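You operate a simulated robot arm through the tools that you are given. There is no shell and no other tool.

You run a simulated robot arm. Do the job below in one go: nothing can be reset, and whatever is moved stays where it is left.

TASK
Free the blue shaft, close up its cores and clamp them with the red collar.
Fine: cores against the stop, collar against the cores, thumbscrew tight; leave the lever free.

It is judged by the outcome, as a careful person would: the job done as asked, and still so three seconds after it is handed in. It fails if anything else is knocked over, pushed out of place, dropped, spilled or broken.

THE ROBOT
A 6-joint arm with a two-finger gripper, fixed in place. Base frame: the origin is on the floor under the middle of its stand, x ahead of it, y to its left, z up; the work surface is at about z = 0.8. Units: m, degrees, N and s.
It reaches about 1.206 m from its shoulder. Its first joint turns from -166.0 to 166.0 degrees. Payload 2.45 kg.
The tool frame sits at the grasp point between the pads (the TCP): z along the fingers, y along the line on which they close. The tips reach 0.02 m beyond it. The gripper opens to 0.14 m; its body begins 0.168 m behind the TCP.
Orientation is that of the tool frame in the base frame, as a unit quaternion [x, y, z, w]. With the fingers straight down and closing along the base's y, the tool's x points along the base's -x, its y along +y and its z along -z.

THE INTERFACE
- The arm moves only by the tool send_rows. Its argument "targets" is one flat list of numbers, 7 for each row, row after row: the shift along the base's x, y, z in m, then the turn, a rotation vector about the base's x, y, z in degrees, then the opening in per cent of the stroke, from 0 (shut) to 100 (fully open). In form: [x, y, z, rx, ry, rz, jaw, x, y, z, rx, ry, rz, jaw, ...]. A call has 1 to 20 rows; each row shifts and turns the commanded pose from where the row before left it. Rows are played at 5 a second. More than 0.05 m and 8.6 degrees between two rows, or a gripper value outside its range, and nothing of the call is played. A pose out of reach is approached as far as the arm can. The call stops where the force on the tool passes 70 N (or 10 N more than at its start, if that is more) or the arm is blocked; 0.2 s more then pass. Each finger travels about 0.045 m/s and halts on what it meets, pressing with about 28 N; the grip force reading is that of the motor and also rises with nothing between the fingers. The clock runs only during rows and for 0.2 s after the last one: add rows that do not move to give the fingers time. It gives the time, the measured TCP pose, the force on the tool (base axes), the opening and the grip force at its end, in the units of the frame above (readings bear some noise), with the torque about the TCP (base axes, N m) and any sound that the robot's microphone picked up, and new pictures: "show" is both (left out), scene, wrist or none.
- Cameras (640 x 400 px; columns grow to the right, rows downward): "scene" is fixed at [0.4008, 0.6517, 1.6606]; the picture's right is [-0.84, -0.54, 0.00], its down [-0.46, 0.72, -0.51] and it looks along [0.28, -0.43, -0.86] (base axes); focal length 241 px, centre (320, 200). "wrist" rides on the gripper at [0.078, 0.011, -0.209] in the tool frame; the picture's right is [-0.14, 0.99, 0.00], its down [-0.92, -0.13, -0.37] and it looks along [-0.37, -0.05, 0.93] (tool axes); focal length 280 px, centre (320, 200).
- point_at(camera, pixels): for up to 12 pixels [column, row] of the newest picture of that camera ("zoom" is the newest enlarged one), the place [x, y, z] in the base frame of the surface seen there, good to about 0.003 m. The clock stands still meanwhile.
- close_up(camera, box): a new picture of the part [left, top, right, bottom] of that camera's present view, enlarged. The clock stands still meanwhile.
- finish_job(): hands the job in; it is judged then, once.

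Unless the task says otherwise, let go and move clear before handing in.

The tools are called after "Emit:" as name(argument=value, ...) on one line, values as JSON. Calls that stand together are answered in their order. send_rows: Moves the arm, as the interface text tells. Its arguments: {"type":"object","properties":{"targets":{"type":"array","items":{"type":"number"}},"show":{"type":"string","enum":["both","scene","wrist","none"]}},"required":["targets"]} The other tools are called the same way: point_at (camera, pixels) gives the place of the surface under pixels of a picture; close_up (camera, box) takes an enlarged picture of a part of a camera's view; finish_job () hands the job in.

At the start:

```text
clock: 0.0
tool_pos: [0.4191, 0.3244, 1.4026]
orientation: [0.0, 1.0, 0.0, 0.0]
ft_force: [-0.4, 0.6, 0.3]
wrist_torque: [0.0, 0.0, 0.0]
grip_width: 0.1399
grip_force: 0.1
```

scene: 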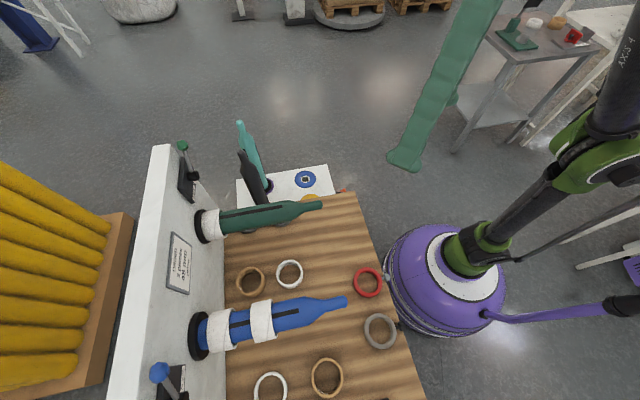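
wrist: 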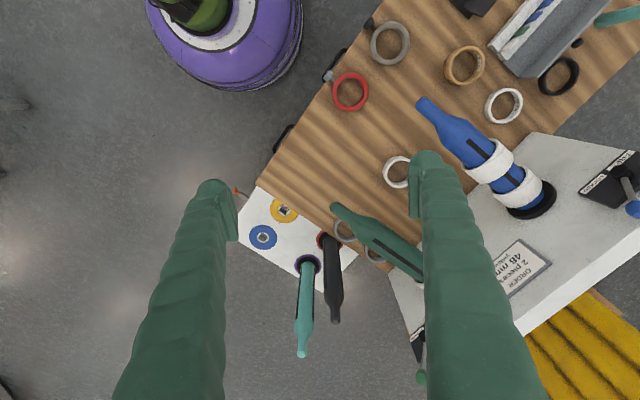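

The scene shows a wall with a blue shaft (about pixel 270,320) carrying two white cores, a red collar at (368,282), and levers at (185,155) and (165,378). I'll look closer before moving.

Emit:
close_up(camera="scene", box=[140, 260, 420, 400])

Emit:
close_up(camera="wrist", box=[320, 0, 640, 300])

Emit:
close_up(camera="scene", box=[140, 110, 400, 270])

```text
2.29 times, centred on (280, 330) of scene
```

zoom: 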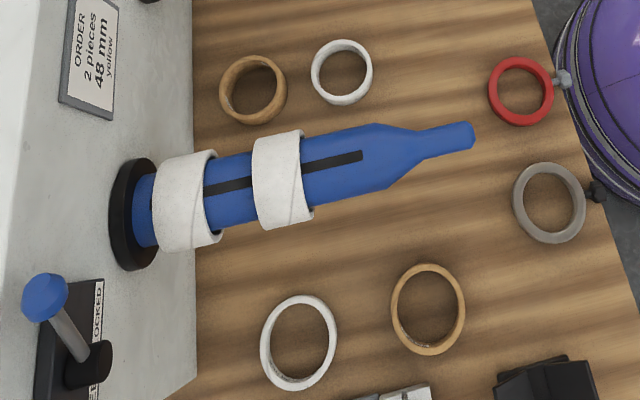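

```text
1.33 times, centred on (480, 150) of wrist
```

zoom: 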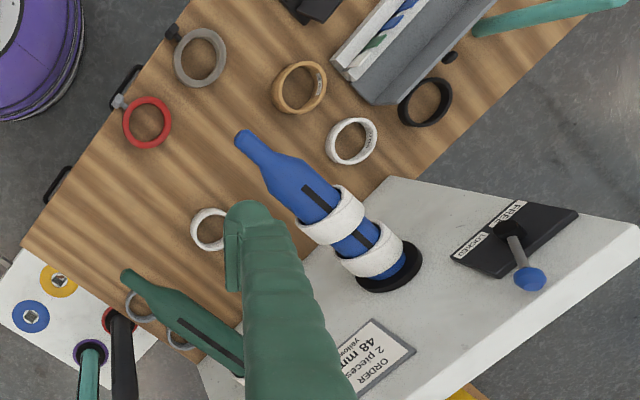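

```text
2.46 times, centred on (270, 190) of scene
```

zoom: 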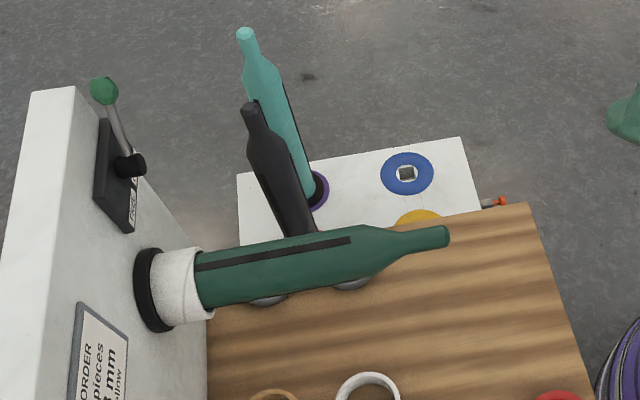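

The blue lever is beside a plate labelled LOCKED/FREE; I'll measure the geometry of the lever, shaft, cores and collar.

Emit:
close_up(camera="scene", box=[140, 340, 260, 400])

Emit:
point_at(camera="scene", pixels=[[160, 371], [180, 398], [172, 388], [198, 322], [215, 312], [230, 330], [245, 318], [262, 318], [285, 315], [340, 302], [346, 300], [310, 305]])

Emit:
point_at(camera="wrist", pixels=[[631, 209], [624, 195], [622, 183], [600, 180], [630, 160], [590, 185], [423, 103], [450, 130], [485, 165], [505, 183], [520, 195], [540, 190]])

```text
5.33 times, centred on (200, 370) of scene
```

zoom: 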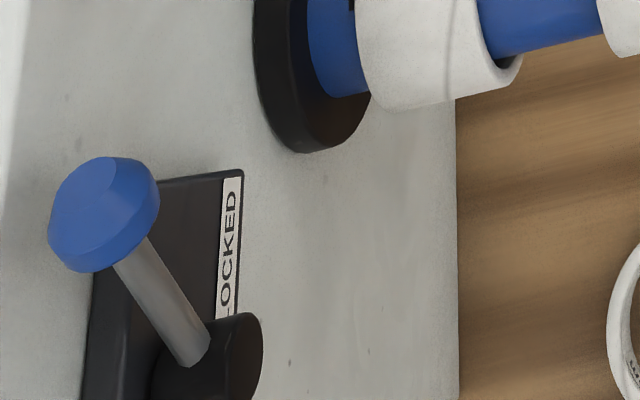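

```text
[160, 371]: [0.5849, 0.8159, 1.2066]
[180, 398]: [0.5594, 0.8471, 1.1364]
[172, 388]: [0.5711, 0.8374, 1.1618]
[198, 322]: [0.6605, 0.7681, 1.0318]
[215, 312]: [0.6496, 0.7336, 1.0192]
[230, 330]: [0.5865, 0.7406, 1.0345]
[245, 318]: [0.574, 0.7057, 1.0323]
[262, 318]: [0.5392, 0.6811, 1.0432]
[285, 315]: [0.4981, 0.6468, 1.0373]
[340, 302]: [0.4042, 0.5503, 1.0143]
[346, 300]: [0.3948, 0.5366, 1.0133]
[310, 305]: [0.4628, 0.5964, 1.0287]
```

```text
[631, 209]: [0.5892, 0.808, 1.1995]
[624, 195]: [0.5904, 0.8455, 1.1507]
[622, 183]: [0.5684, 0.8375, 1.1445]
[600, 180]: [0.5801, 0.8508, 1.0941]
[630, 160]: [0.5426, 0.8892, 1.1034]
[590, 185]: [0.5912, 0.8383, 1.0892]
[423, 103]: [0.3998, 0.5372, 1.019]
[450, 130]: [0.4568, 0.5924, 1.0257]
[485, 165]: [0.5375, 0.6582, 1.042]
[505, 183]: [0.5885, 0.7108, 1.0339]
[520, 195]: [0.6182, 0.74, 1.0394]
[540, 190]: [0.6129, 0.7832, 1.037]
```

Lever knob is near (0.587,0.81,1.2), shaft axis runs horizontally out of the wall. I'll measure more: wall face, shaft edges, the collar and its thumbscrew.

Emit:
close_up(camera="scene", box=[180, 280, 300, 355])

Emit:
point_at(camera="zoom", pixels=[[130, 160], [120, 250], [100, 320], [60, 330], [100, 380], [220, 200], [230, 260], [320, 180], [330, 260], [420, 200], [570, 150], [570, 210]])

Emit:
close_up(camera="scene", box=[340, 255, 420, 305])

Emit:
point_at(camera="zoom", pixels=[[130, 160], [225, 100], [310, 160], [225, 310], [340, 190], [380, 180], [225, 200], [140, 230], [500, 200], [400, 190], [360, 170], [310, 250]])

```text
5.33 times, centred on (240, 318) of scene
```

zoom: 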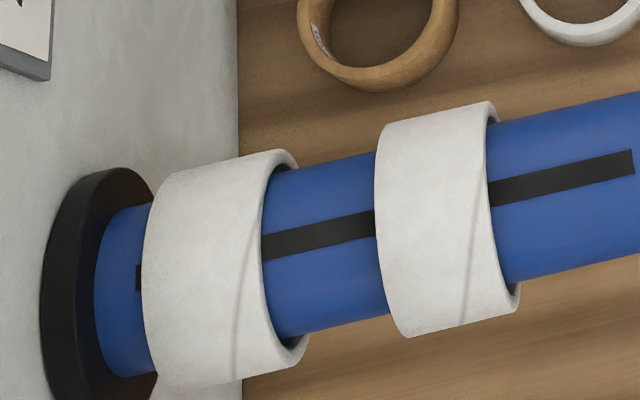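

```text
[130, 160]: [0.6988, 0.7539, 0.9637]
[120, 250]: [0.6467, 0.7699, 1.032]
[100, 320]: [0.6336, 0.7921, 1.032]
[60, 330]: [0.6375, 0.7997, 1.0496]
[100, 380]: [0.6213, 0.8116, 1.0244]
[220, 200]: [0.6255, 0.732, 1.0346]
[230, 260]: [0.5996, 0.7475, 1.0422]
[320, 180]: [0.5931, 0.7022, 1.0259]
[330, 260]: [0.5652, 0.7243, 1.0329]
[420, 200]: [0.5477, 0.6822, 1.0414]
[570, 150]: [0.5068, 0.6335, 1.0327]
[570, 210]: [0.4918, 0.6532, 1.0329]
```

```text
8.00 times, centred on (380, 280) of scene
```

zoom: 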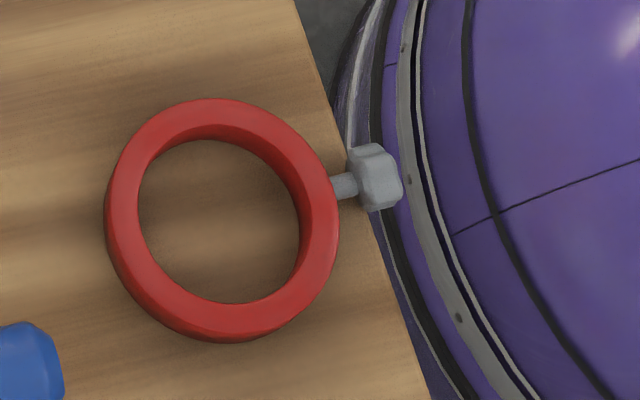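

```text
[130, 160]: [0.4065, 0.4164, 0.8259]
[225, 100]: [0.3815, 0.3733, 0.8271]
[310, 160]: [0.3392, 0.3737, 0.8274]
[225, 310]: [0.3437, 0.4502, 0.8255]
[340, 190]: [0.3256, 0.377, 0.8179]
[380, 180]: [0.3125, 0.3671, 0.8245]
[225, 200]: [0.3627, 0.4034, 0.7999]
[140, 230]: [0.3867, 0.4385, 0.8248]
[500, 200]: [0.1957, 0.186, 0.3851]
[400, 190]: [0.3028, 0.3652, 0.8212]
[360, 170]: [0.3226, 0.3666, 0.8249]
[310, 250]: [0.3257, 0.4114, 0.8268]
```

The collar lies flat (top z≈0.826, centre about (0.363,0.411)) with its thumbscrew pointing to about (0.31,0.366). Now I'll sample the wall plane, the table and the shaft's silhouette.

Emit:
point_at(camera="scene", pixels=[[210, 370], [218, 395], [205, 285], [215, 260], [200, 180], [180, 280], [150, 330], [225, 380], [223, 300], [222, 260], [400, 395], [360, 210]])

Emit:
close_up(camera="scene", box=[240, 270, 360, 345])

Emit:
point_at(camera="zoom", pixels=[[170, 160], [180, 200], [190, 230], [250, 130], [270, 180], [280, 220], [330, 110], [350, 150], [365, 190], [480, 140], [540, 130], [560, 130]])

```text
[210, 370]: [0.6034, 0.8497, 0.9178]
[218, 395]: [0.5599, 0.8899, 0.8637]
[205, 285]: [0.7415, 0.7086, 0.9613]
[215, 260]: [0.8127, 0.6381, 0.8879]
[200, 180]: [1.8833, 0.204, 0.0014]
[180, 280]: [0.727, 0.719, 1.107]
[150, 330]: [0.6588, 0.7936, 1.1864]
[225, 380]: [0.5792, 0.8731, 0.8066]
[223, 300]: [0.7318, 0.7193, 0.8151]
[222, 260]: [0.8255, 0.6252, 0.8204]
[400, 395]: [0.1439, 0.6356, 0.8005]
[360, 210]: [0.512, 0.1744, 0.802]
```

```text
5.33 times, centred on (300, 308) of scene
```

zoom: 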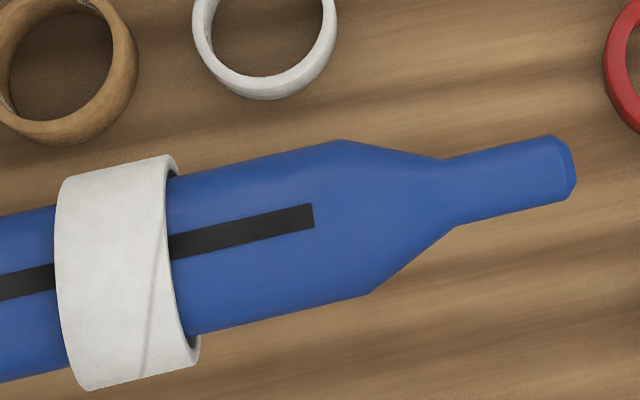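

```text
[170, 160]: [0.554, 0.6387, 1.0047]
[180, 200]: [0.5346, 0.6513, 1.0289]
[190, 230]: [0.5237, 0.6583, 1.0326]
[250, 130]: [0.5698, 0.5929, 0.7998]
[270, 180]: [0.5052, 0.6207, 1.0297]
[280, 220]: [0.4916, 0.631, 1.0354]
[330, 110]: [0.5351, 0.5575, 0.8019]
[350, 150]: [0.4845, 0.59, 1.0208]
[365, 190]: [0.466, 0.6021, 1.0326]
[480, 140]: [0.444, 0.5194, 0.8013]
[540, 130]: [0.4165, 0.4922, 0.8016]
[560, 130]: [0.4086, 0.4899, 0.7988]
```

The wall is at 45° (x+y≈1.45), shaft axis at z≈1.0 with radius ≈0.035, cores' radius ≈0.042. Now I'll measure the neighbours of the red collar (grey collar at (380,330)) and the table edge.

Emit:
close_up(camera="scene", box=[330, 250, 430, 355])

Emit:
point_at(camera="scene", pixels=[[365, 326], [380, 315], [395, 323], [393, 340], [380, 347], [366, 340], [399, 325], [386, 290], [377, 255], [405, 345], [380, 290], [375, 296]])

Emit:
point_at(camera="wrist", pixels=[[350, 71], [334, 88], [350, 109], [367, 92], [328, 76], [324, 78], [390, 22], [372, 38], [388, 64], [408, 42], [368, 25], [345, 50]])

Emit:
close_up(camera="wrist", box=[260, 0, 420, 130])

```text
3.81 times, centred on (380, 302) of scene
```

zoom: 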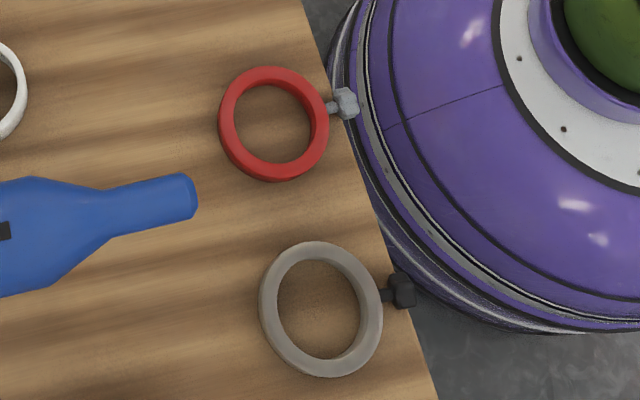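

```text
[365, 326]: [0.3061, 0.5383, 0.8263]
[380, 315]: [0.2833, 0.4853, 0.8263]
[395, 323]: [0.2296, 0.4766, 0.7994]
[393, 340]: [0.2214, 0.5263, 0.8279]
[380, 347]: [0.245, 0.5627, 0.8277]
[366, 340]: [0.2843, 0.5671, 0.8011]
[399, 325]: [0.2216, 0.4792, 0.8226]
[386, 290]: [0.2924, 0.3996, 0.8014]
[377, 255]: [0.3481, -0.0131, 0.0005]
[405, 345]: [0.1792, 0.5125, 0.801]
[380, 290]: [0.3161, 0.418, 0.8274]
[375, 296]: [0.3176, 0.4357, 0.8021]
```

```text
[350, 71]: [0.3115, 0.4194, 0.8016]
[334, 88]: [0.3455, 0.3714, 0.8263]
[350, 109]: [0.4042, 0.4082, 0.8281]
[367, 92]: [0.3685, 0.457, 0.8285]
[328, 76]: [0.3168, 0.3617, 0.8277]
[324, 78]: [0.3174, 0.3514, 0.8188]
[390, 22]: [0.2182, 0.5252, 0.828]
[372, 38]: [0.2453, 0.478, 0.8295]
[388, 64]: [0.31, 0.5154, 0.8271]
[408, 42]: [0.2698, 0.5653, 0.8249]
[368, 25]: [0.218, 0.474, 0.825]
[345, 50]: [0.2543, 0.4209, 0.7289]
```

```text
3.08 times, centred on (340, 65) of wrist
```

zoom: 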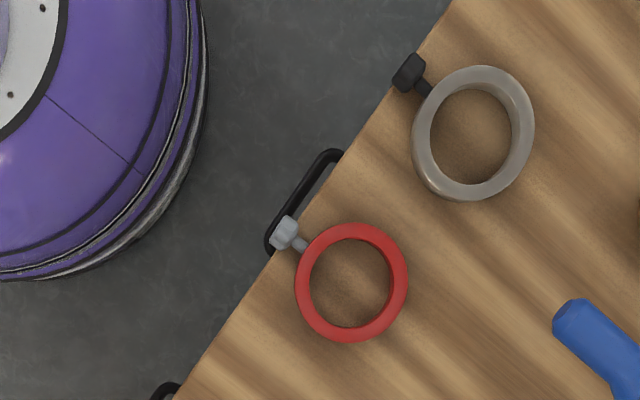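

Red collar centre ≈(0.3615,0.413); the grey collar is far enough away for the fingers. Next, wall top and lever surroundings.

Emit:
point_at(camera="scene", pixels=[[150, 200], [130, 330], [165, 150], [120, 395], [184, 146], [193, 175], [188, 185], [172, 200], [40, 300], [100, 300], [210, 225], [265, 180]])

Emit:
close_up(camera="wrist", box=[520, 130, 640, 230])

Emit:
point_at(camera="zoom", pixels=[[590, 390], [540, 430], [560, 330], [540, 300], [480, 290], [440, 320], [320, 350], [420, 420], [420, 340], [520, 180], [600, 130], [320, 300]])

```text
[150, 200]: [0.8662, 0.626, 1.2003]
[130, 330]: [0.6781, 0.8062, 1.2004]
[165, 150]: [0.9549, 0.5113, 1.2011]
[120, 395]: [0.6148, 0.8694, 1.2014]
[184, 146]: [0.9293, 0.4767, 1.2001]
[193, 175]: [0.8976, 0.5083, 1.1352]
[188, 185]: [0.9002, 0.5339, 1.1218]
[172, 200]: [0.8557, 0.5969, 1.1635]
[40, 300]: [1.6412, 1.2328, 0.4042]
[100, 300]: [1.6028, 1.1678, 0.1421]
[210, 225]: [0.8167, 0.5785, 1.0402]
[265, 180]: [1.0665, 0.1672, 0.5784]
```

```text
4.00 times, centred on (580, 180) of wrist
```

zoom: 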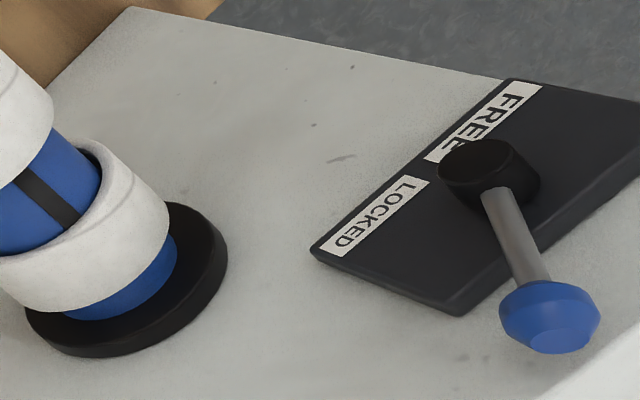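

```text
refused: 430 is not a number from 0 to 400
```

The blue lever tilts toward the shaft (LOCKED side) with FREE on the far side. I'll compare with the green lever plate to understand the labels.

Emit:
close_up(camera="scene", box=[160, 130, 240, 250])

Emit:
close_up(camera="wrist", box=[540, 140, 640, 220])

Emit:
point_at(camera="zoom", pixels=[[582, 380], [520, 360], [560, 310], [520, 310], [500, 270], [480, 230], [420, 170], [400, 140], [380, 120], [480, 140], [300, 300], [470, 60]])

```text
3.33 times, centred on (200, 190) of scene
```

zoom: 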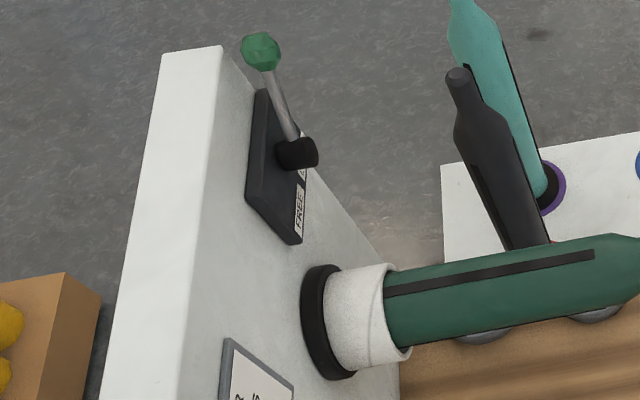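

```text
5.00 times, centred on (590, 180) of wrist
```

zoom: 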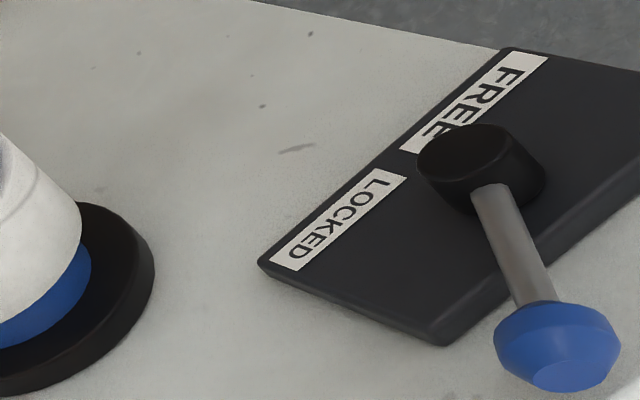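

```text
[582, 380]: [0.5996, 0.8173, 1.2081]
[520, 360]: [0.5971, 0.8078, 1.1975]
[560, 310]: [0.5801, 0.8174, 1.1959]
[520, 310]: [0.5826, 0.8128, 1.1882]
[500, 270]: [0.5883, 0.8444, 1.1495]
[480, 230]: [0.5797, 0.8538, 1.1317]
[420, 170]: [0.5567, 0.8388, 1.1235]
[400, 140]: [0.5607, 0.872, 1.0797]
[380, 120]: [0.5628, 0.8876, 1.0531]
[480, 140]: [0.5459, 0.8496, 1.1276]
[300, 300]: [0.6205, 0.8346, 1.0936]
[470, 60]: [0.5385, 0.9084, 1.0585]
```

Both plates read FREE on the left and LOCKED on the right; the blue lever tilts right (LOCKED), knob at about (0.588,0.812,1.198) and wall top is z=1.20. I'll yaw 45°, tilt toward the wall, close the fingers and approach above the lever's right side.

Emit:
send_rows(targets=[0.015, 0.035, -0.01, 0, 0, 7.5, 0, 0.015, 0.035, -0.01, 0, 0, 7.5, 0, 0.015, 0.035, -0.01, 0, 0, 7.5, 0, 0.015, 0.035, -0.01, 0, 0, 7.5, 0, 0.015, 0.035, -0.01, 0, 0, 7.5, 0, 0.015, 0.035, -0.01, 0, 0, 7.5, 0, 0.018, 0.036, 0, 5.303, -5.303, 0, 0, 0.018, 0.036, 0, 5.303, -5.303, 0, 0, 0.018, 0.036, 0, 5.303, -5.303, 0, 0, 0.018, 0.036, 0, 5.303, -5.303, 0, 0])

```text
clock: 2.2
tool_pos: [0.5748, 0.6702, 1.3256]
orientation: [-0.37, 0.892, 0.099, 0.239]
ft_force: [1.0, 0.2, -0.3]
wrist_torque: [0.01, 0.01, 0.0]
grip_width: 0.0
grip_force: 28.3
out of reach, approached as far as the arm can: row 5, 6
```

scene: 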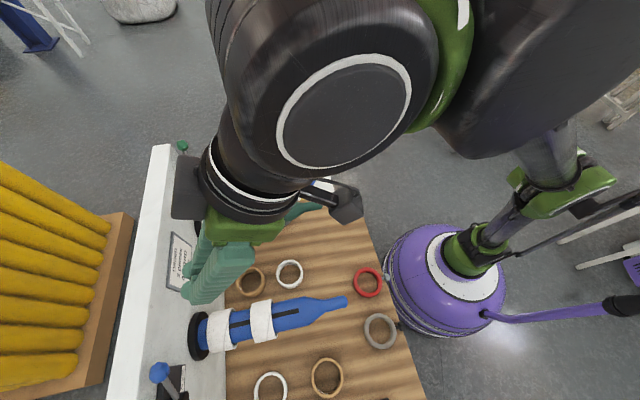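
wrist: 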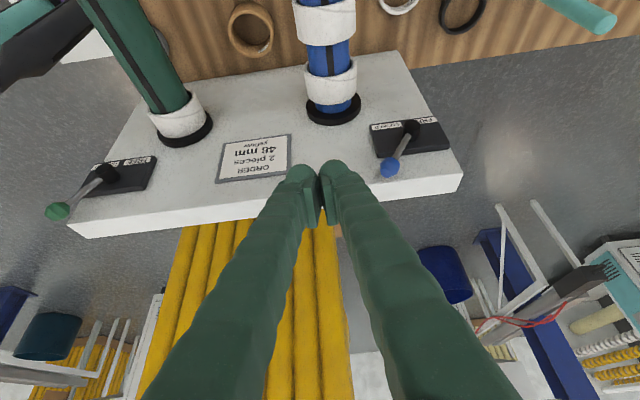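

Orientation is right, TCP is at (0.575,0.670,1.326), and the lever appears right of the closed fingers in the wrist view (knob at 390,168). I'll move toward the wall to the right of the knob, still above it.

Emit:
send_rows(targets=[0.0176, 0.0352, -0.0233, 0, 0, 0, 0, 0.0176, 0.0352, -0.0233, 0, 0, 0, 0, 0.0176, 0.0352, -0.0233, 0, 0, 0, 0, 0, 0, 0, 0, 0, 0, 0])

```text
clock: 3.2
tool_pos: [0.629, 0.7764, 1.2535]
orientation: [-0.369, 0.892, 0.099, 0.24]
ft_force: [0.5, 0.0, 0.2]
wrist_torque: [0.0, -0.01, -0.01]
grip_width: 0.0001
grip_force: 27.5
```

scene: 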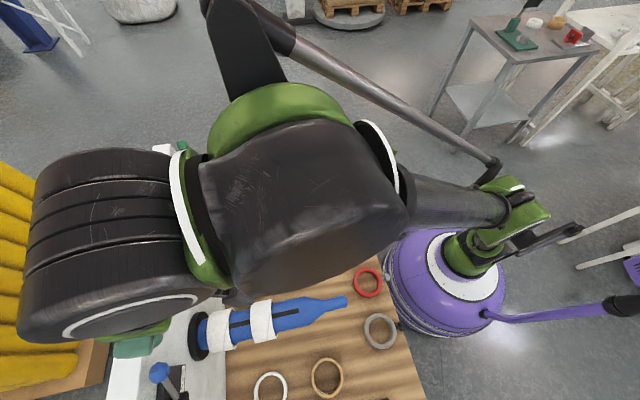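
wrist: 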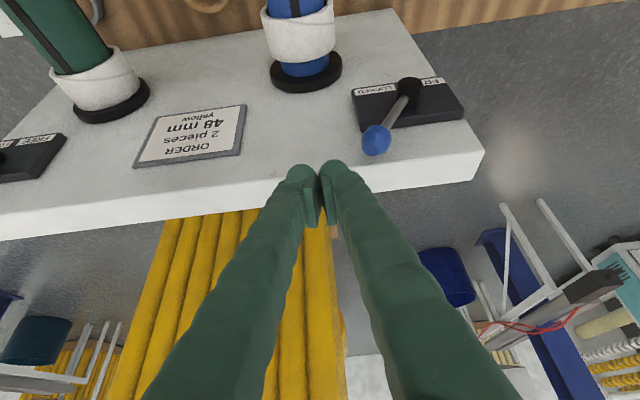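

TCP is now right of and above the knob (knob at wrist pixel (376,142)). I'll check the knob's position again and the fingertip's.

Emit:
point_at(camera="wrist", pixels=[[376, 142], [376, 130], [366, 140], [388, 140], [376, 153], [396, 110], [407, 88], [340, 165], [350, 175], [300, 172], [320, 195]])

Emit:
close_up(camera="wrist", box=[270, 60, 470, 220])

```text
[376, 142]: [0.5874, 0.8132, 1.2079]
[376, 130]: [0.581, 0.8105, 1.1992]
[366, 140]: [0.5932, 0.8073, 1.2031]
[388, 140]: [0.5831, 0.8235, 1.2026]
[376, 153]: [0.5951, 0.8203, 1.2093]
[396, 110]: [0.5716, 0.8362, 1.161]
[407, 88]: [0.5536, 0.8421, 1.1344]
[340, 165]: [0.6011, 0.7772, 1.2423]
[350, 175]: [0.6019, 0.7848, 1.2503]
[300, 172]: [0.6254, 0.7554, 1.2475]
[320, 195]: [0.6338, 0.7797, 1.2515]
```

```text
2.50 times, centred on (370, 140) of wrist
```

zoom: 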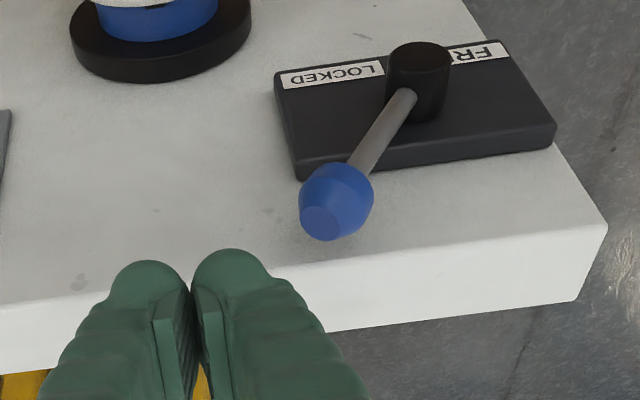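

Clear gap of ~2 cm between fingers and knob. I'll descend 6 cm beside the knob, then push left along (-0.707,0.707).

Emit:
send_rows(targets=[0, 0, -0.03, 0, 0, 0, 0, 0, 0, -0.03, 0, 0, 0, 0, 0, 0, 0, 0, 0, 0, 0, -0.007, 0.007, 0, 0, 0, 0, 0, -0.007, 0.007, 0, 0, 0, 0, 0, -0.007, 0.007, 0, 0, 0, 0, 0, -0.007, 0.007, 0, 0, 0, 0, 0, -0.007, 0.007, 0, 0, 0, 0, 0, -0.007, 0.007, 0, 0, 0, 0, 0], show="wrist")

```text
clock: 5.2
tool_pos: [0.5845, 0.8186, 1.196]
orientation: [-0.37, 0.892, 0.099, 0.24]
ft_force: [-0.5, 0.1, -0.3]
wrist_torque: [0.01, -0.02, -0.02]
grip_width: 0.0
grip_force: 28.5
```

wrist: 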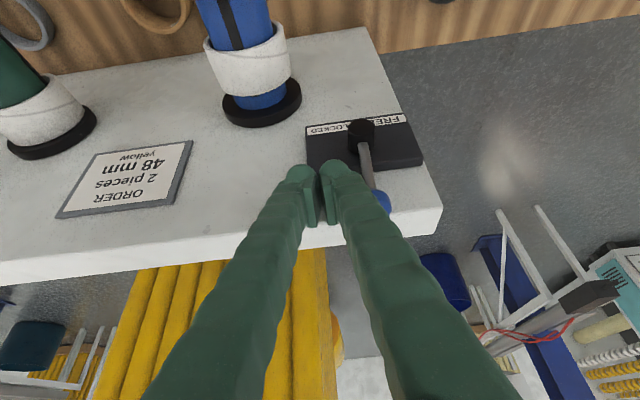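

The lever is now about upright and moving with almost no force; I keep pushing left.

Emit:
send_rows(targets=[-0.007, 0.007, 0, 0, 0, 0, 0, -0.007, 0.007, 0, 0, 0, 0, 0, -0.007, 0.007, 0, 0, 0, 0, 0, -0.007, 0.007, 0, 0, 0, 0, 0, -0.004, 0.004, 0, 0, 0, 0, 0, -0.004, 0.004, 0, 0, 0, 0, 0, -0.004, 0.004, 0, 0, 0, 0, 0], show="both")

```text
clock: 6.8
tool_pos: [0.5471, 0.857, 1.1955]
orientation: [-0.369, 0.893, 0.099, 0.239]
ft_force: [3.1, -8.1, -1.8]
wrist_torque: [-0.03, -0.02, 0.05]
grip_width: 0.0
grip_force: 28.6
```

scene: 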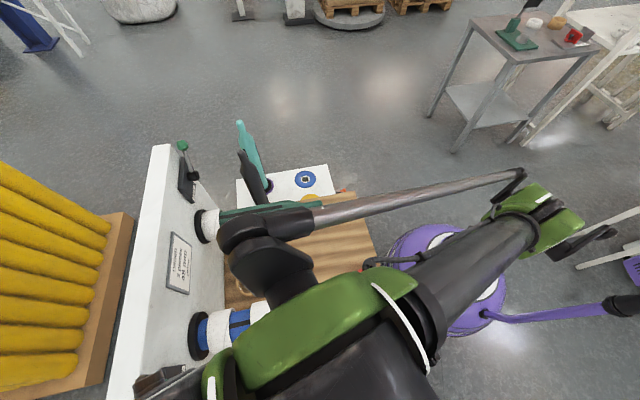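
wrist: 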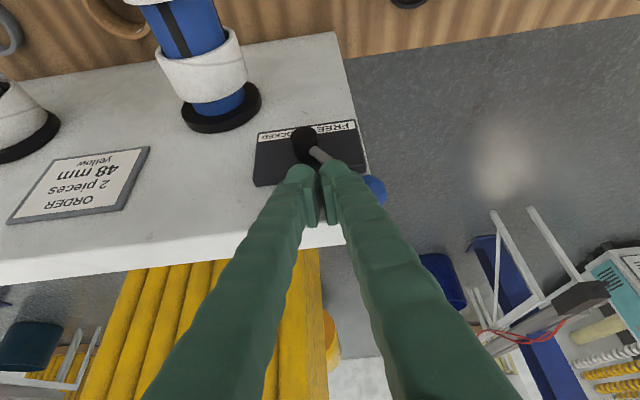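

A reaction of ~9 N suggests the lever is reaching its left stop. I'll press a tiny bit more and then back off to verify.

Emit:
send_rows(targets=[-0.003, 0.003, 0, 0, 0, 0, 0, -0.002, 0.002, 0, 0, 0, 0, 0, 0, 0, 0, 0, 0, 0, 0], show="none")

```text
clock: 7.6
tool_pos: [0.5452, 0.8601, 1.1962]
orientation: [-0.368, 0.893, 0.099, 0.239]
ft_force: [42.8, -53.9, -12.7]
wrist_torque: [-0.32, -0.21, -0.09]
grip_width: 0.0001
grip_force: 28.2
```

Force jumped to ~70 N with little movement: the lever is on its stop. I'll back off to the right and rise.

Emit:
send_rows(targets=[0.007, -0.007, 0, 0, 0, 0, 0, 0.015, -0.015, 0, 0, 0, 0, 0, 0.02, -0.02, 0.02, 0, 0, 0, 0, 0.0, -0.02, 0.04, 0, 0, 0, 0, -0.01, -0.03, 0.02, 0, 0, 0, 0, -0.02, -0.04, 0.0, 0, 0, 0, 0, -0.02, -0.04, 0.0, 0, 0, 0, 0], show="both")

```text
clock: 9.2
tool_pos: [0.532, 0.6931, 1.275]
orientation: [-0.369, 0.893, 0.099, 0.239]
ft_force: [0.4, 1.0, -0.4]
wrist_torque: [-0.07, 0.01, -0.07]
grip_width: 0.0
grip_force: 27.9
```

scene: 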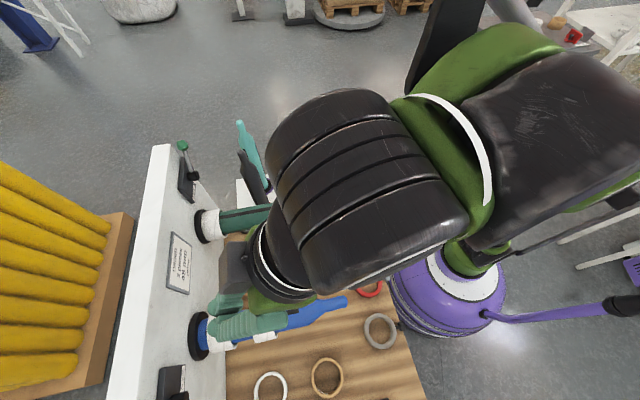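
wrist: 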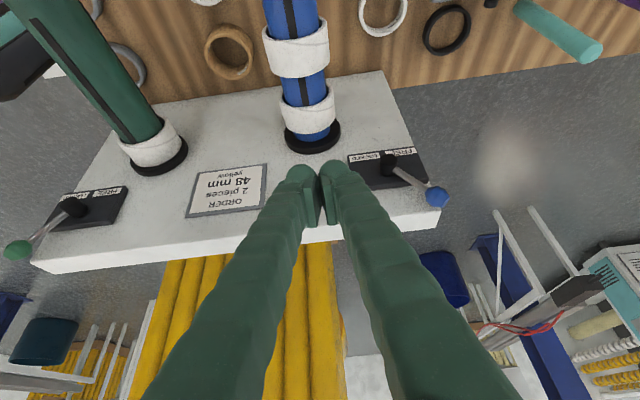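

Lever now points left to FREE (knob at wrist pixel (435,195)). Next I measure the cores from this view.

Emit:
close_up(camera="wrist", box=[240, 0, 360, 160])

Emit:
point_at(camera="wrist", pixels=[[298, 36], [298, 45], [300, 60], [302, 75], [303, 82], [304, 95], [308, 108], [310, 120], [312, 130], [314, 136], [316, 142], [272, 60]])

```text
2.50 times, centred on (300, 80) of wrist
```

zoom: 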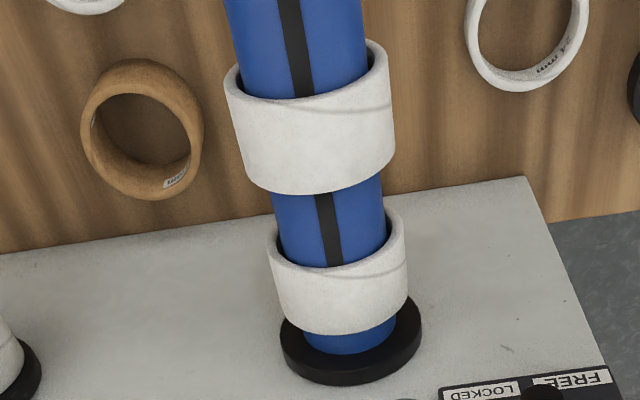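

```text
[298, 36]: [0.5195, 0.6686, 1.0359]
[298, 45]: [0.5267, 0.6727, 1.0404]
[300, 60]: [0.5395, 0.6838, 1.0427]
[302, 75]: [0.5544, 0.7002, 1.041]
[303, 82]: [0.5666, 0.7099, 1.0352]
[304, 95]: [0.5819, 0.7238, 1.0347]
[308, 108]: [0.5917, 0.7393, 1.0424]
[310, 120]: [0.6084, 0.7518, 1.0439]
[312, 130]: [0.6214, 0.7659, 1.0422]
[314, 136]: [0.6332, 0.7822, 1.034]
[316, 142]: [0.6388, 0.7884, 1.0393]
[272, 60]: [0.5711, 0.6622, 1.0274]
```

Outer core spans s≈0.135–0.18 m from the wall, inner ≈0.042–0.088, stop face ≈0.018. I'll open the gripper and come down over the outer core, stopping above it to check alignment.

Emit:
send_rows(targets=[0.009, -0.007, 0, 0, 0, 0, 88, 0, 0, -0.024, 0, 0, 0, 88, 0, 0, -0.024, 0, 0, 0, 88, 0, 0, -0.024, 0, 0, 0, 88, 0, 0, -0.024, 0, 0, 0, 88, 0, 0, -0.024, 0, 0, 0, 88, 0, 0, -0.02, 0, 0, 0, 88, 0, 0, 0, 0, 0, 0, 88], show="both")

```text
clock: 11.0
tool_pos: [0.5396, 0.6849, 1.1346]
orientation: [-0.37, 0.892, 0.098, 0.239]
ft_force: [0.4, 0.0, -0.2]
wrist_torque: [0.0, 0.01, 0.03]
grip_width: 0.1233
grip_force: 0.0
```

scene: 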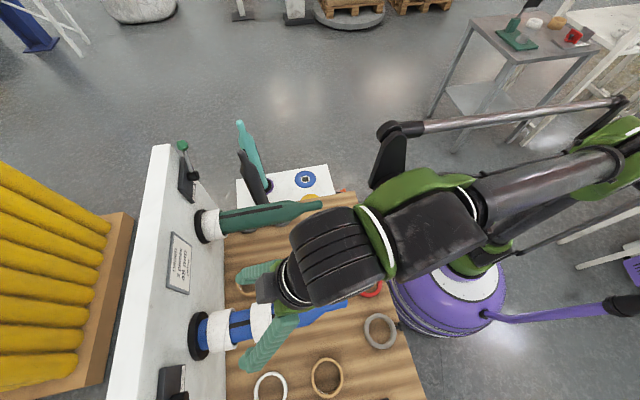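
wrist: 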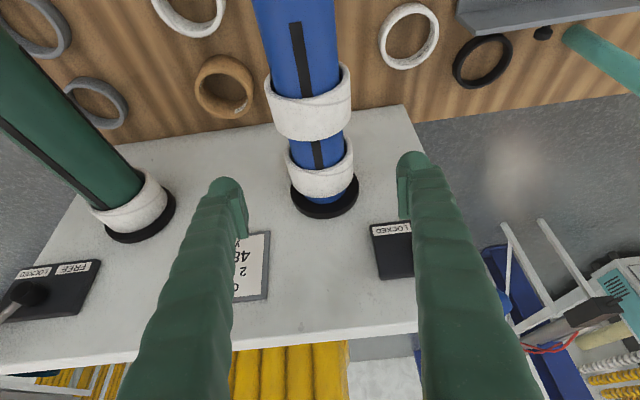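

The fingers straddle the shaft. I'll check finger and core lateral positions before descending.

Emit:
point_at(camera="wrist", pixels=[[237, 190], [243, 220], [402, 165], [402, 200], [225, 182], [412, 157], [275, 95], [348, 80], [310, 105], [270, 110], [351, 100]])

Emit:
close_up(camera="wrist", box=[200, 40, 440, 240])

```text
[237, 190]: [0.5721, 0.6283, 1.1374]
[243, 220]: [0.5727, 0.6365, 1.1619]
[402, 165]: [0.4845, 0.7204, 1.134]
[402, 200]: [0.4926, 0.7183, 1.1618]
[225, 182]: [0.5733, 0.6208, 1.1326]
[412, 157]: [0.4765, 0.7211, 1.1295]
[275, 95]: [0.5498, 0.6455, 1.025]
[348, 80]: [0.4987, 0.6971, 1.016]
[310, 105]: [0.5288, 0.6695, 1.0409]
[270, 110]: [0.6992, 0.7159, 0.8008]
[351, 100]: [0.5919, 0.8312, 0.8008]
```

```text
2.00 times, centred on (320, 140) of wrist
```

zoom: 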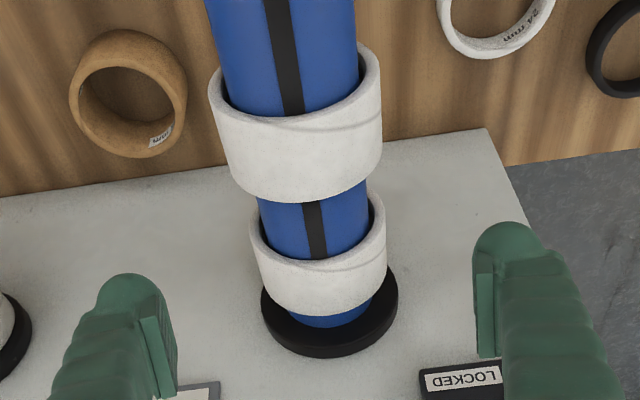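

Pads are centred on v≈-0.103, matching the shaft axis. I descend to axis height and then close gently on the outer core.

Emit:
send_rows(targets=[0, 0, -0.03, 0, 0, 0, 88, 0, 0, -0.03, 0, 0, 0, 88, 0, 0, -0.03, 0, 0, 0, 88, 0, 0, -0.03, 0, 0, 0, 88, 0, 0, -0.013, 0, 0, 0, 88, 0, 0, 0, 0, 0, 0, 88], show="wrist")

```text
clock: 12.4
tool_pos: [0.5422, 0.6853, 1.0024]
orientation: [-0.37, 0.892, 0.099, 0.239]
ft_force: [-0.2, -0.3, -0.9]
wrist_torque: [-0.04, 0.01, 0.02]
grip_width: 0.1232
grip_force: 0.1
```

wrist: 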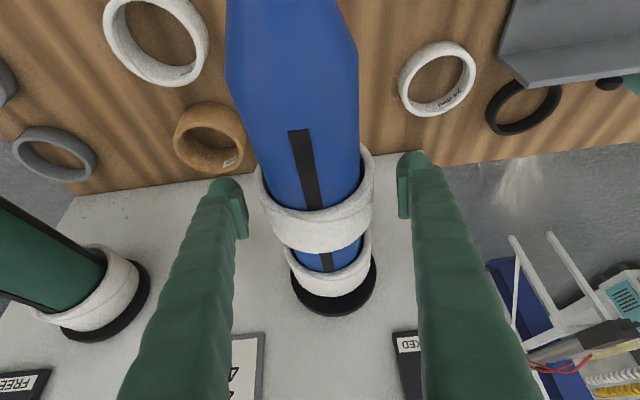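

TCP is at the core's mid-length, axis height. Closing on the outer core now.

Emit:
send_rows(targets=[0, 0, 0, 0, 0, 0, 55, 0, 0, 0, 0, 0, 0, 55, 0, 0, 0, 0, 0, 0, 55, 0, 0, 0, 0, 0, 0, 55], show="wrist")

```text
clock: 13.4
tool_pos: [0.5416, 0.6838, 1.0015]
orientation: [-0.369, 0.892, 0.099, 0.239]
ft_force: [1.3, -1.2, -0.7]
wrist_torque: [-0.01, 0.03, 0.04]
grip_width: 0.0904
grip_force: 27.9
```

wrist: 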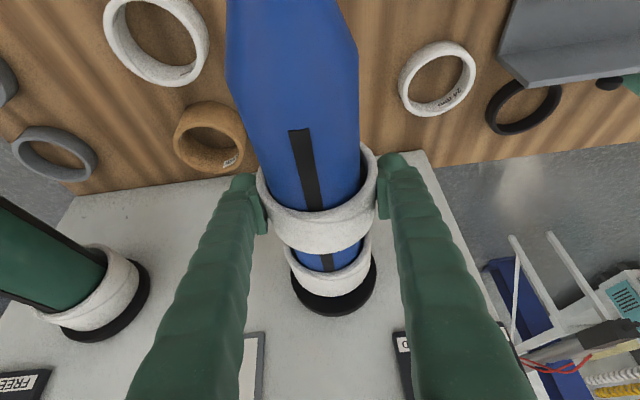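

Gripped (width 0.0904) with almost no lateral force. I slide toward the wall in small steps, watching the force.

Emit:
send_rows(targets=[0.004, 0.004, 0, 0, 0, 0, 55, 0.007, 0.007, 0, 0, 0, 0, 55, 0.007, 0.007, 0, 0, 0, 0, 55, 0.007, 0.007, 0, 0, 0, 0, 55], show="wrist")

```text
clock: 14.4
tool_pos: [0.5649, 0.71, 1.0023]
orientation: [-0.37, 0.892, 0.099, 0.239]
ft_force: [-0.7, 0.1, 0.6]
wrist_torque: [-0.03, 0.01, 0.0]
grip_width: 0.0897
grip_force: 27.8
```

wrist: 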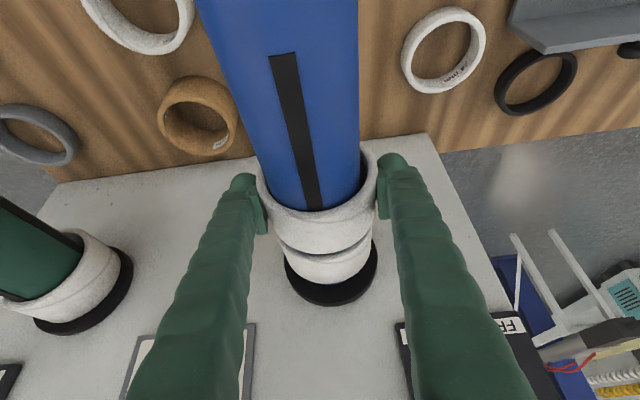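

The core follows with no resistance and nears the inner one. I continue, with small steps near the end.

Emit:
send_rows(targets=[0.006, 0.006, 0, 0, 0, 0, 55, 0.006, 0.006, 0, 0, 0, 0, 55, 0.006, 0.006, 0, 0, 0, 0, 55, 0.003, 0.003, 0, 0, 0, 0, 55, 0, 0, 0, 0, 0, 0, 55], show="wrist")

```text
clock: 15.6
tool_pos: [0.5875, 0.731, 1.0026]
orientation: [-0.37, 0.892, 0.099, 0.239]
ft_force: [-0.9, -0.7, 0.5]
wrist_torque: [-0.05, -0.02, -0.02]
grip_width: 0.09
grip_force: 28.0
```

wrist: 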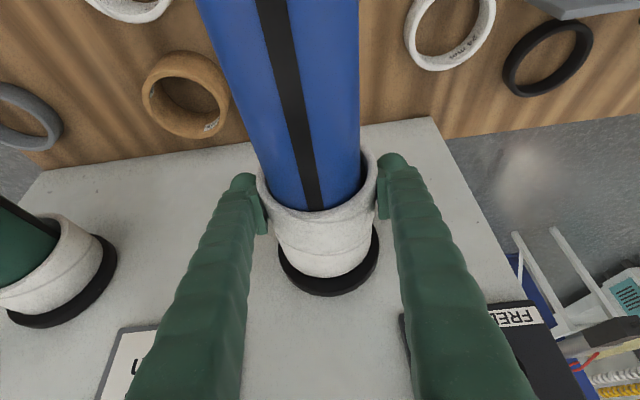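

Cores are touching each other now; a few millimetres remain to the stop. Continuing with 2–3 mm steps.

Emit:
send_rows(targets=[0.002, 0.002, 0, 0, 0, 0, 55, 0.002, 0.002, 0, 0, 0, 0, 55, 0.002, 0.002, 0, 0, 0, 0, 55], show="wrist")

```text
clock: 16.4
tool_pos: [0.5929, 0.7342, 1.0033]
orientation: [-0.37, 0.893, 0.099, 0.238]
ft_force: [-8.4, -9.3, -1.9]
wrist_torque: [-0.06, 0.07, 0.32]
grip_width: 0.0901
grip_force: 27.6
```

wrist: 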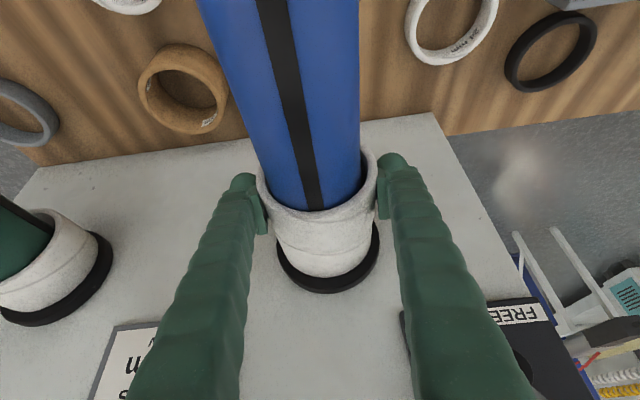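

A 12 N reaction appears: the cores are against the stop. One more small nudge, then open to release.

Emit:
send_rows(targets=[0.0012, 0.0012, 0, 0, 0, 0, 55, 0, 0, 0, 0, 0, 0, 55], show="none")

Emit:
close_up(camera="wrist", box=[230, 140, 410, 310])

```text
clock: 17.0
tool_pos: [0.593, 0.7369, 1.0024]
orientation: [-0.369, 0.893, 0.099, 0.239]
ft_force: [-15.2, -23.0, 0.8]
wrist_torque: [0.17, 0.06, 0.17]
grip_width: 0.0898
grip_force: 28.3
```

```text
2.35 times, centred on (320, 225) of wrist
```

zoom: 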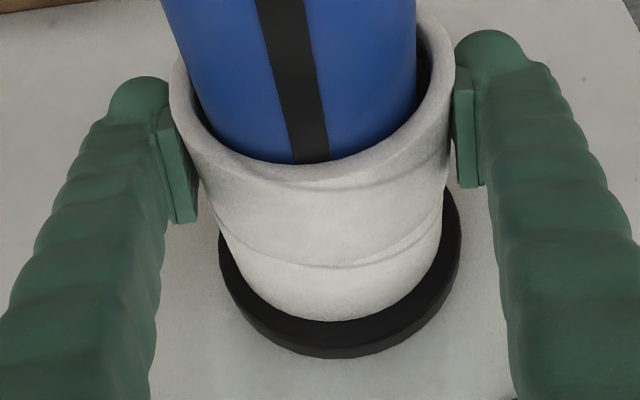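

The cores form one continuous cylinder against the black stop. Releasing now and rising clear.

Emit:
send_rows(targets=[0, 0, 0, 0, 0, 0, 88, 0, 0, 0, 0, 0, 0, 88, 0, 0, 0, 0, 0, 0, 88, 0, 0, 0.03, 0, 0, 0, 88, 0, 0, 0.04, 0, 0, 0, 88, 0, 0, 0.04, 0, 0, 0, 88, -0.02, -0.02, 0.04, 0, 0, 0, 88], show="both")

```text
clock: 18.6
tool_pos: [0.5745, 0.7185, 1.1527]
orientation: [-0.369, 0.893, 0.098, 0.239]
ft_force: [0.2, 0.7, -0.6]
wrist_torque: [-0.05, 0.04, -0.01]
grip_width: 0.1234
grip_force: 0.0
```

scene: 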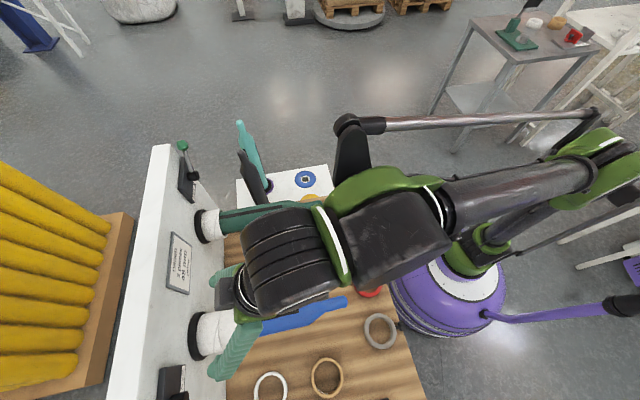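
wrist: 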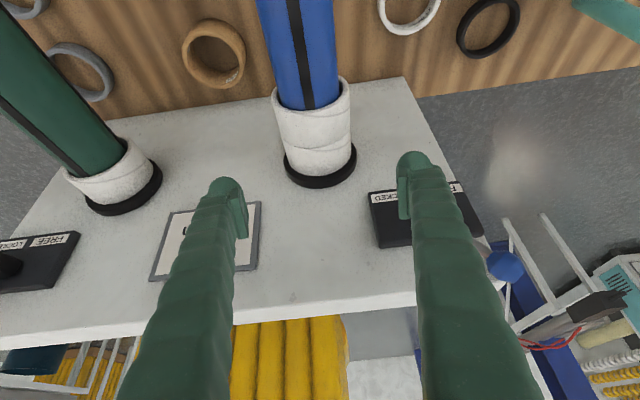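

The cores are closed up against the stop and the lever stays FREE (knob at (507,265), left). Now I retreat above the table to the red collar, increasing the tilt to 45°.

Emit:
send_rows(targets=[-0.024, -0.0343, 0, 0, 0, 0, 84, -0.024, -0.0343, 0, 0, 0, 0, 84, -0.024, -0.0343, 0, 0, 0, 0, 84, -0.024, -0.0343, 0, 0, 0, 0, 84, -0.024, -0.0343, 0, 0, 0, 0, 84, -0.024, -0.0343, 0, 0, 0, 0, 84, -0.024, -0.0343, 0, 0, 0, 0, 84, -0.024, -0.0343, 0, 0, 0, 0, 84, -0.024, -0.0343, 0, 0, 0, 0, 84, 0, 0, 0, 0, 0, 0, 84], show="both")

```text
clock: 20.8
tool_pos: [0.3568, 0.4089, 1.1531]
orientation: [-0.37, 0.892, 0.099, 0.239]
ft_force: [0.4, 0.7, 0.4]
wrist_torque: [-0.02, 0.01, 0.0]
grip_width: 0.1178
grip_force: 0.1
```

scene: 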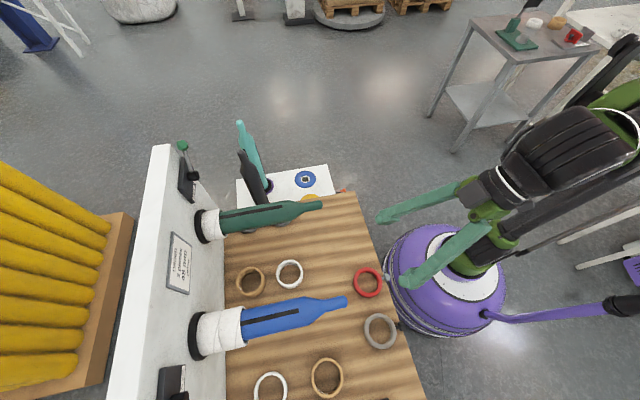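
wrist: 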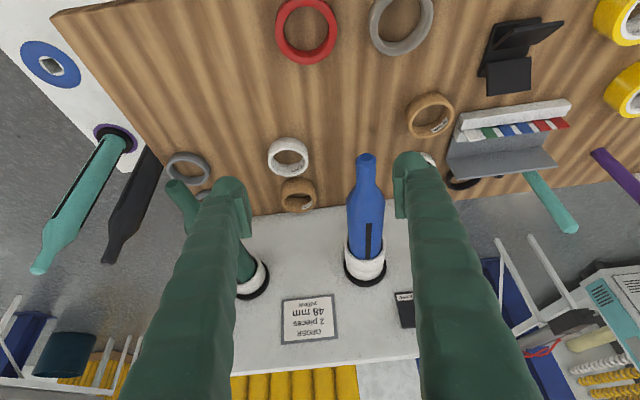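

Reached above the collar. I measure the collar ring more precisely from both cameras.

Emit:
close_up(camera="wrist", box=[257, 0, 357, 70])

Emit:
point_at(camera="zoom", pixels=[[130, 180], [150, 250], [200, 330], [270, 375], [330, 392], [400, 375], [470, 300], [500, 200], [480, 100], [170, 100], [320, 330], [320, 300]])

Emit:
close_up(camera="scene", box=[340, 255, 400, 305])

Emit:
point_at(camera="zoom", pixels=[[170, 130], [240, 105], [330, 150], [365, 220], [330, 290], [250, 330], [170, 290], [130, 220], [140, 160], [420, 200], [440, 180], [450, 210]])

```text
5.71 times, centred on (307, 35) of wrist
```

zoom: 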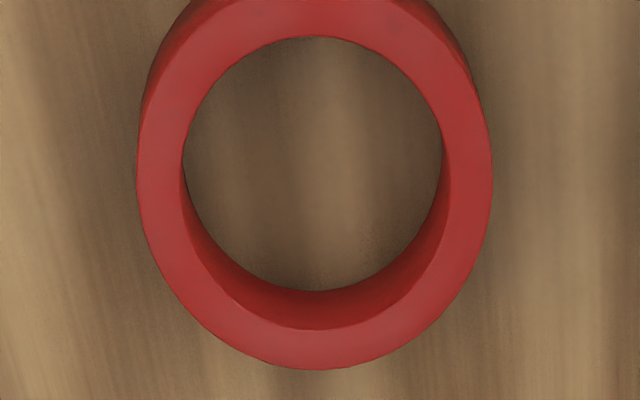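

```text
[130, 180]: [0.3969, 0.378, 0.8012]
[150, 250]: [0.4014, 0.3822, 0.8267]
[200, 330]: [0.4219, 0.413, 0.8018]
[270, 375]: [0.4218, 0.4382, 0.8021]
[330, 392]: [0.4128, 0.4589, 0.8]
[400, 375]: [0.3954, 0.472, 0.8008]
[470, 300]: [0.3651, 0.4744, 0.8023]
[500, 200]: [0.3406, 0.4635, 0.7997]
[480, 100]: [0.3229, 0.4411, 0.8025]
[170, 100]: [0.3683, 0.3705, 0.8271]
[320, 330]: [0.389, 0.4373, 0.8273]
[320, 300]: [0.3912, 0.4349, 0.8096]
```

```text
8.00 times, centred on (370, 280) of scene
```

zoom: 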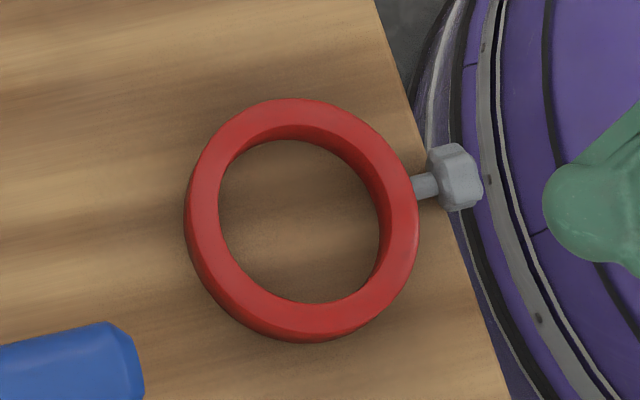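

```text
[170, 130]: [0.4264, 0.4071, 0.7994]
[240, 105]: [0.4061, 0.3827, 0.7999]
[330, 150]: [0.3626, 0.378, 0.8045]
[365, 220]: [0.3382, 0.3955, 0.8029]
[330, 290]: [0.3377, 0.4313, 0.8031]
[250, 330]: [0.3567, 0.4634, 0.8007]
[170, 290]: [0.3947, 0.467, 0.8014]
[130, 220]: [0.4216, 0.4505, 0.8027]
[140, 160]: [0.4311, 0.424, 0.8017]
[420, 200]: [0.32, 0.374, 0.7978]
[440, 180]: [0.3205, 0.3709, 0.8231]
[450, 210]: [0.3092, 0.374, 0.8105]
```

I'll sample points right on the ring's top face to fit its circle.

Emit:
point_at(camera="zoom", pixels=[[205, 190], [225, 140], [290, 105], [350, 120], [395, 170], [412, 230], [390, 290], [340, 322], [290, 325], [235, 290], [205, 235], [300, 140]])

Emit:
point_at(camera="wrist", pixels=[[283, 30], [288, 45], [297, 57], [312, 62], [325, 56], [335, 45], [341, 30], [338, 12], [284, 12], [290, 30], [333, 30], [312, 56]])

```text
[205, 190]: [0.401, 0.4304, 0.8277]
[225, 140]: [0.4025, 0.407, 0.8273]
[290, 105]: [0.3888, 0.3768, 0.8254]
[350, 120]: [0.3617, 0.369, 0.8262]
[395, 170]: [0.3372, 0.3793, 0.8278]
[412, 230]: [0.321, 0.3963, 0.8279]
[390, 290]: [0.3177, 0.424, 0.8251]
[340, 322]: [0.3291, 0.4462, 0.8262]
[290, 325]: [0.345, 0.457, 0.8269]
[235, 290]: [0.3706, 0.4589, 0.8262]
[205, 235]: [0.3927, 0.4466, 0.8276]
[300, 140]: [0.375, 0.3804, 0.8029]
```

```text
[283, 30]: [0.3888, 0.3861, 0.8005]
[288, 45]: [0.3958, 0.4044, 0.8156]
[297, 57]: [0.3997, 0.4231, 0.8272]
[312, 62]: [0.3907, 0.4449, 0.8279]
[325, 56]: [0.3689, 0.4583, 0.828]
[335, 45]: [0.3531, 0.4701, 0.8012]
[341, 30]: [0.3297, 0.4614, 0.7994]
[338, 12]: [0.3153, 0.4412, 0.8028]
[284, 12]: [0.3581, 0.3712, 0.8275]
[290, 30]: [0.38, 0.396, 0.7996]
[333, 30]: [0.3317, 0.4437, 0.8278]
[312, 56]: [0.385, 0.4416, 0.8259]
```

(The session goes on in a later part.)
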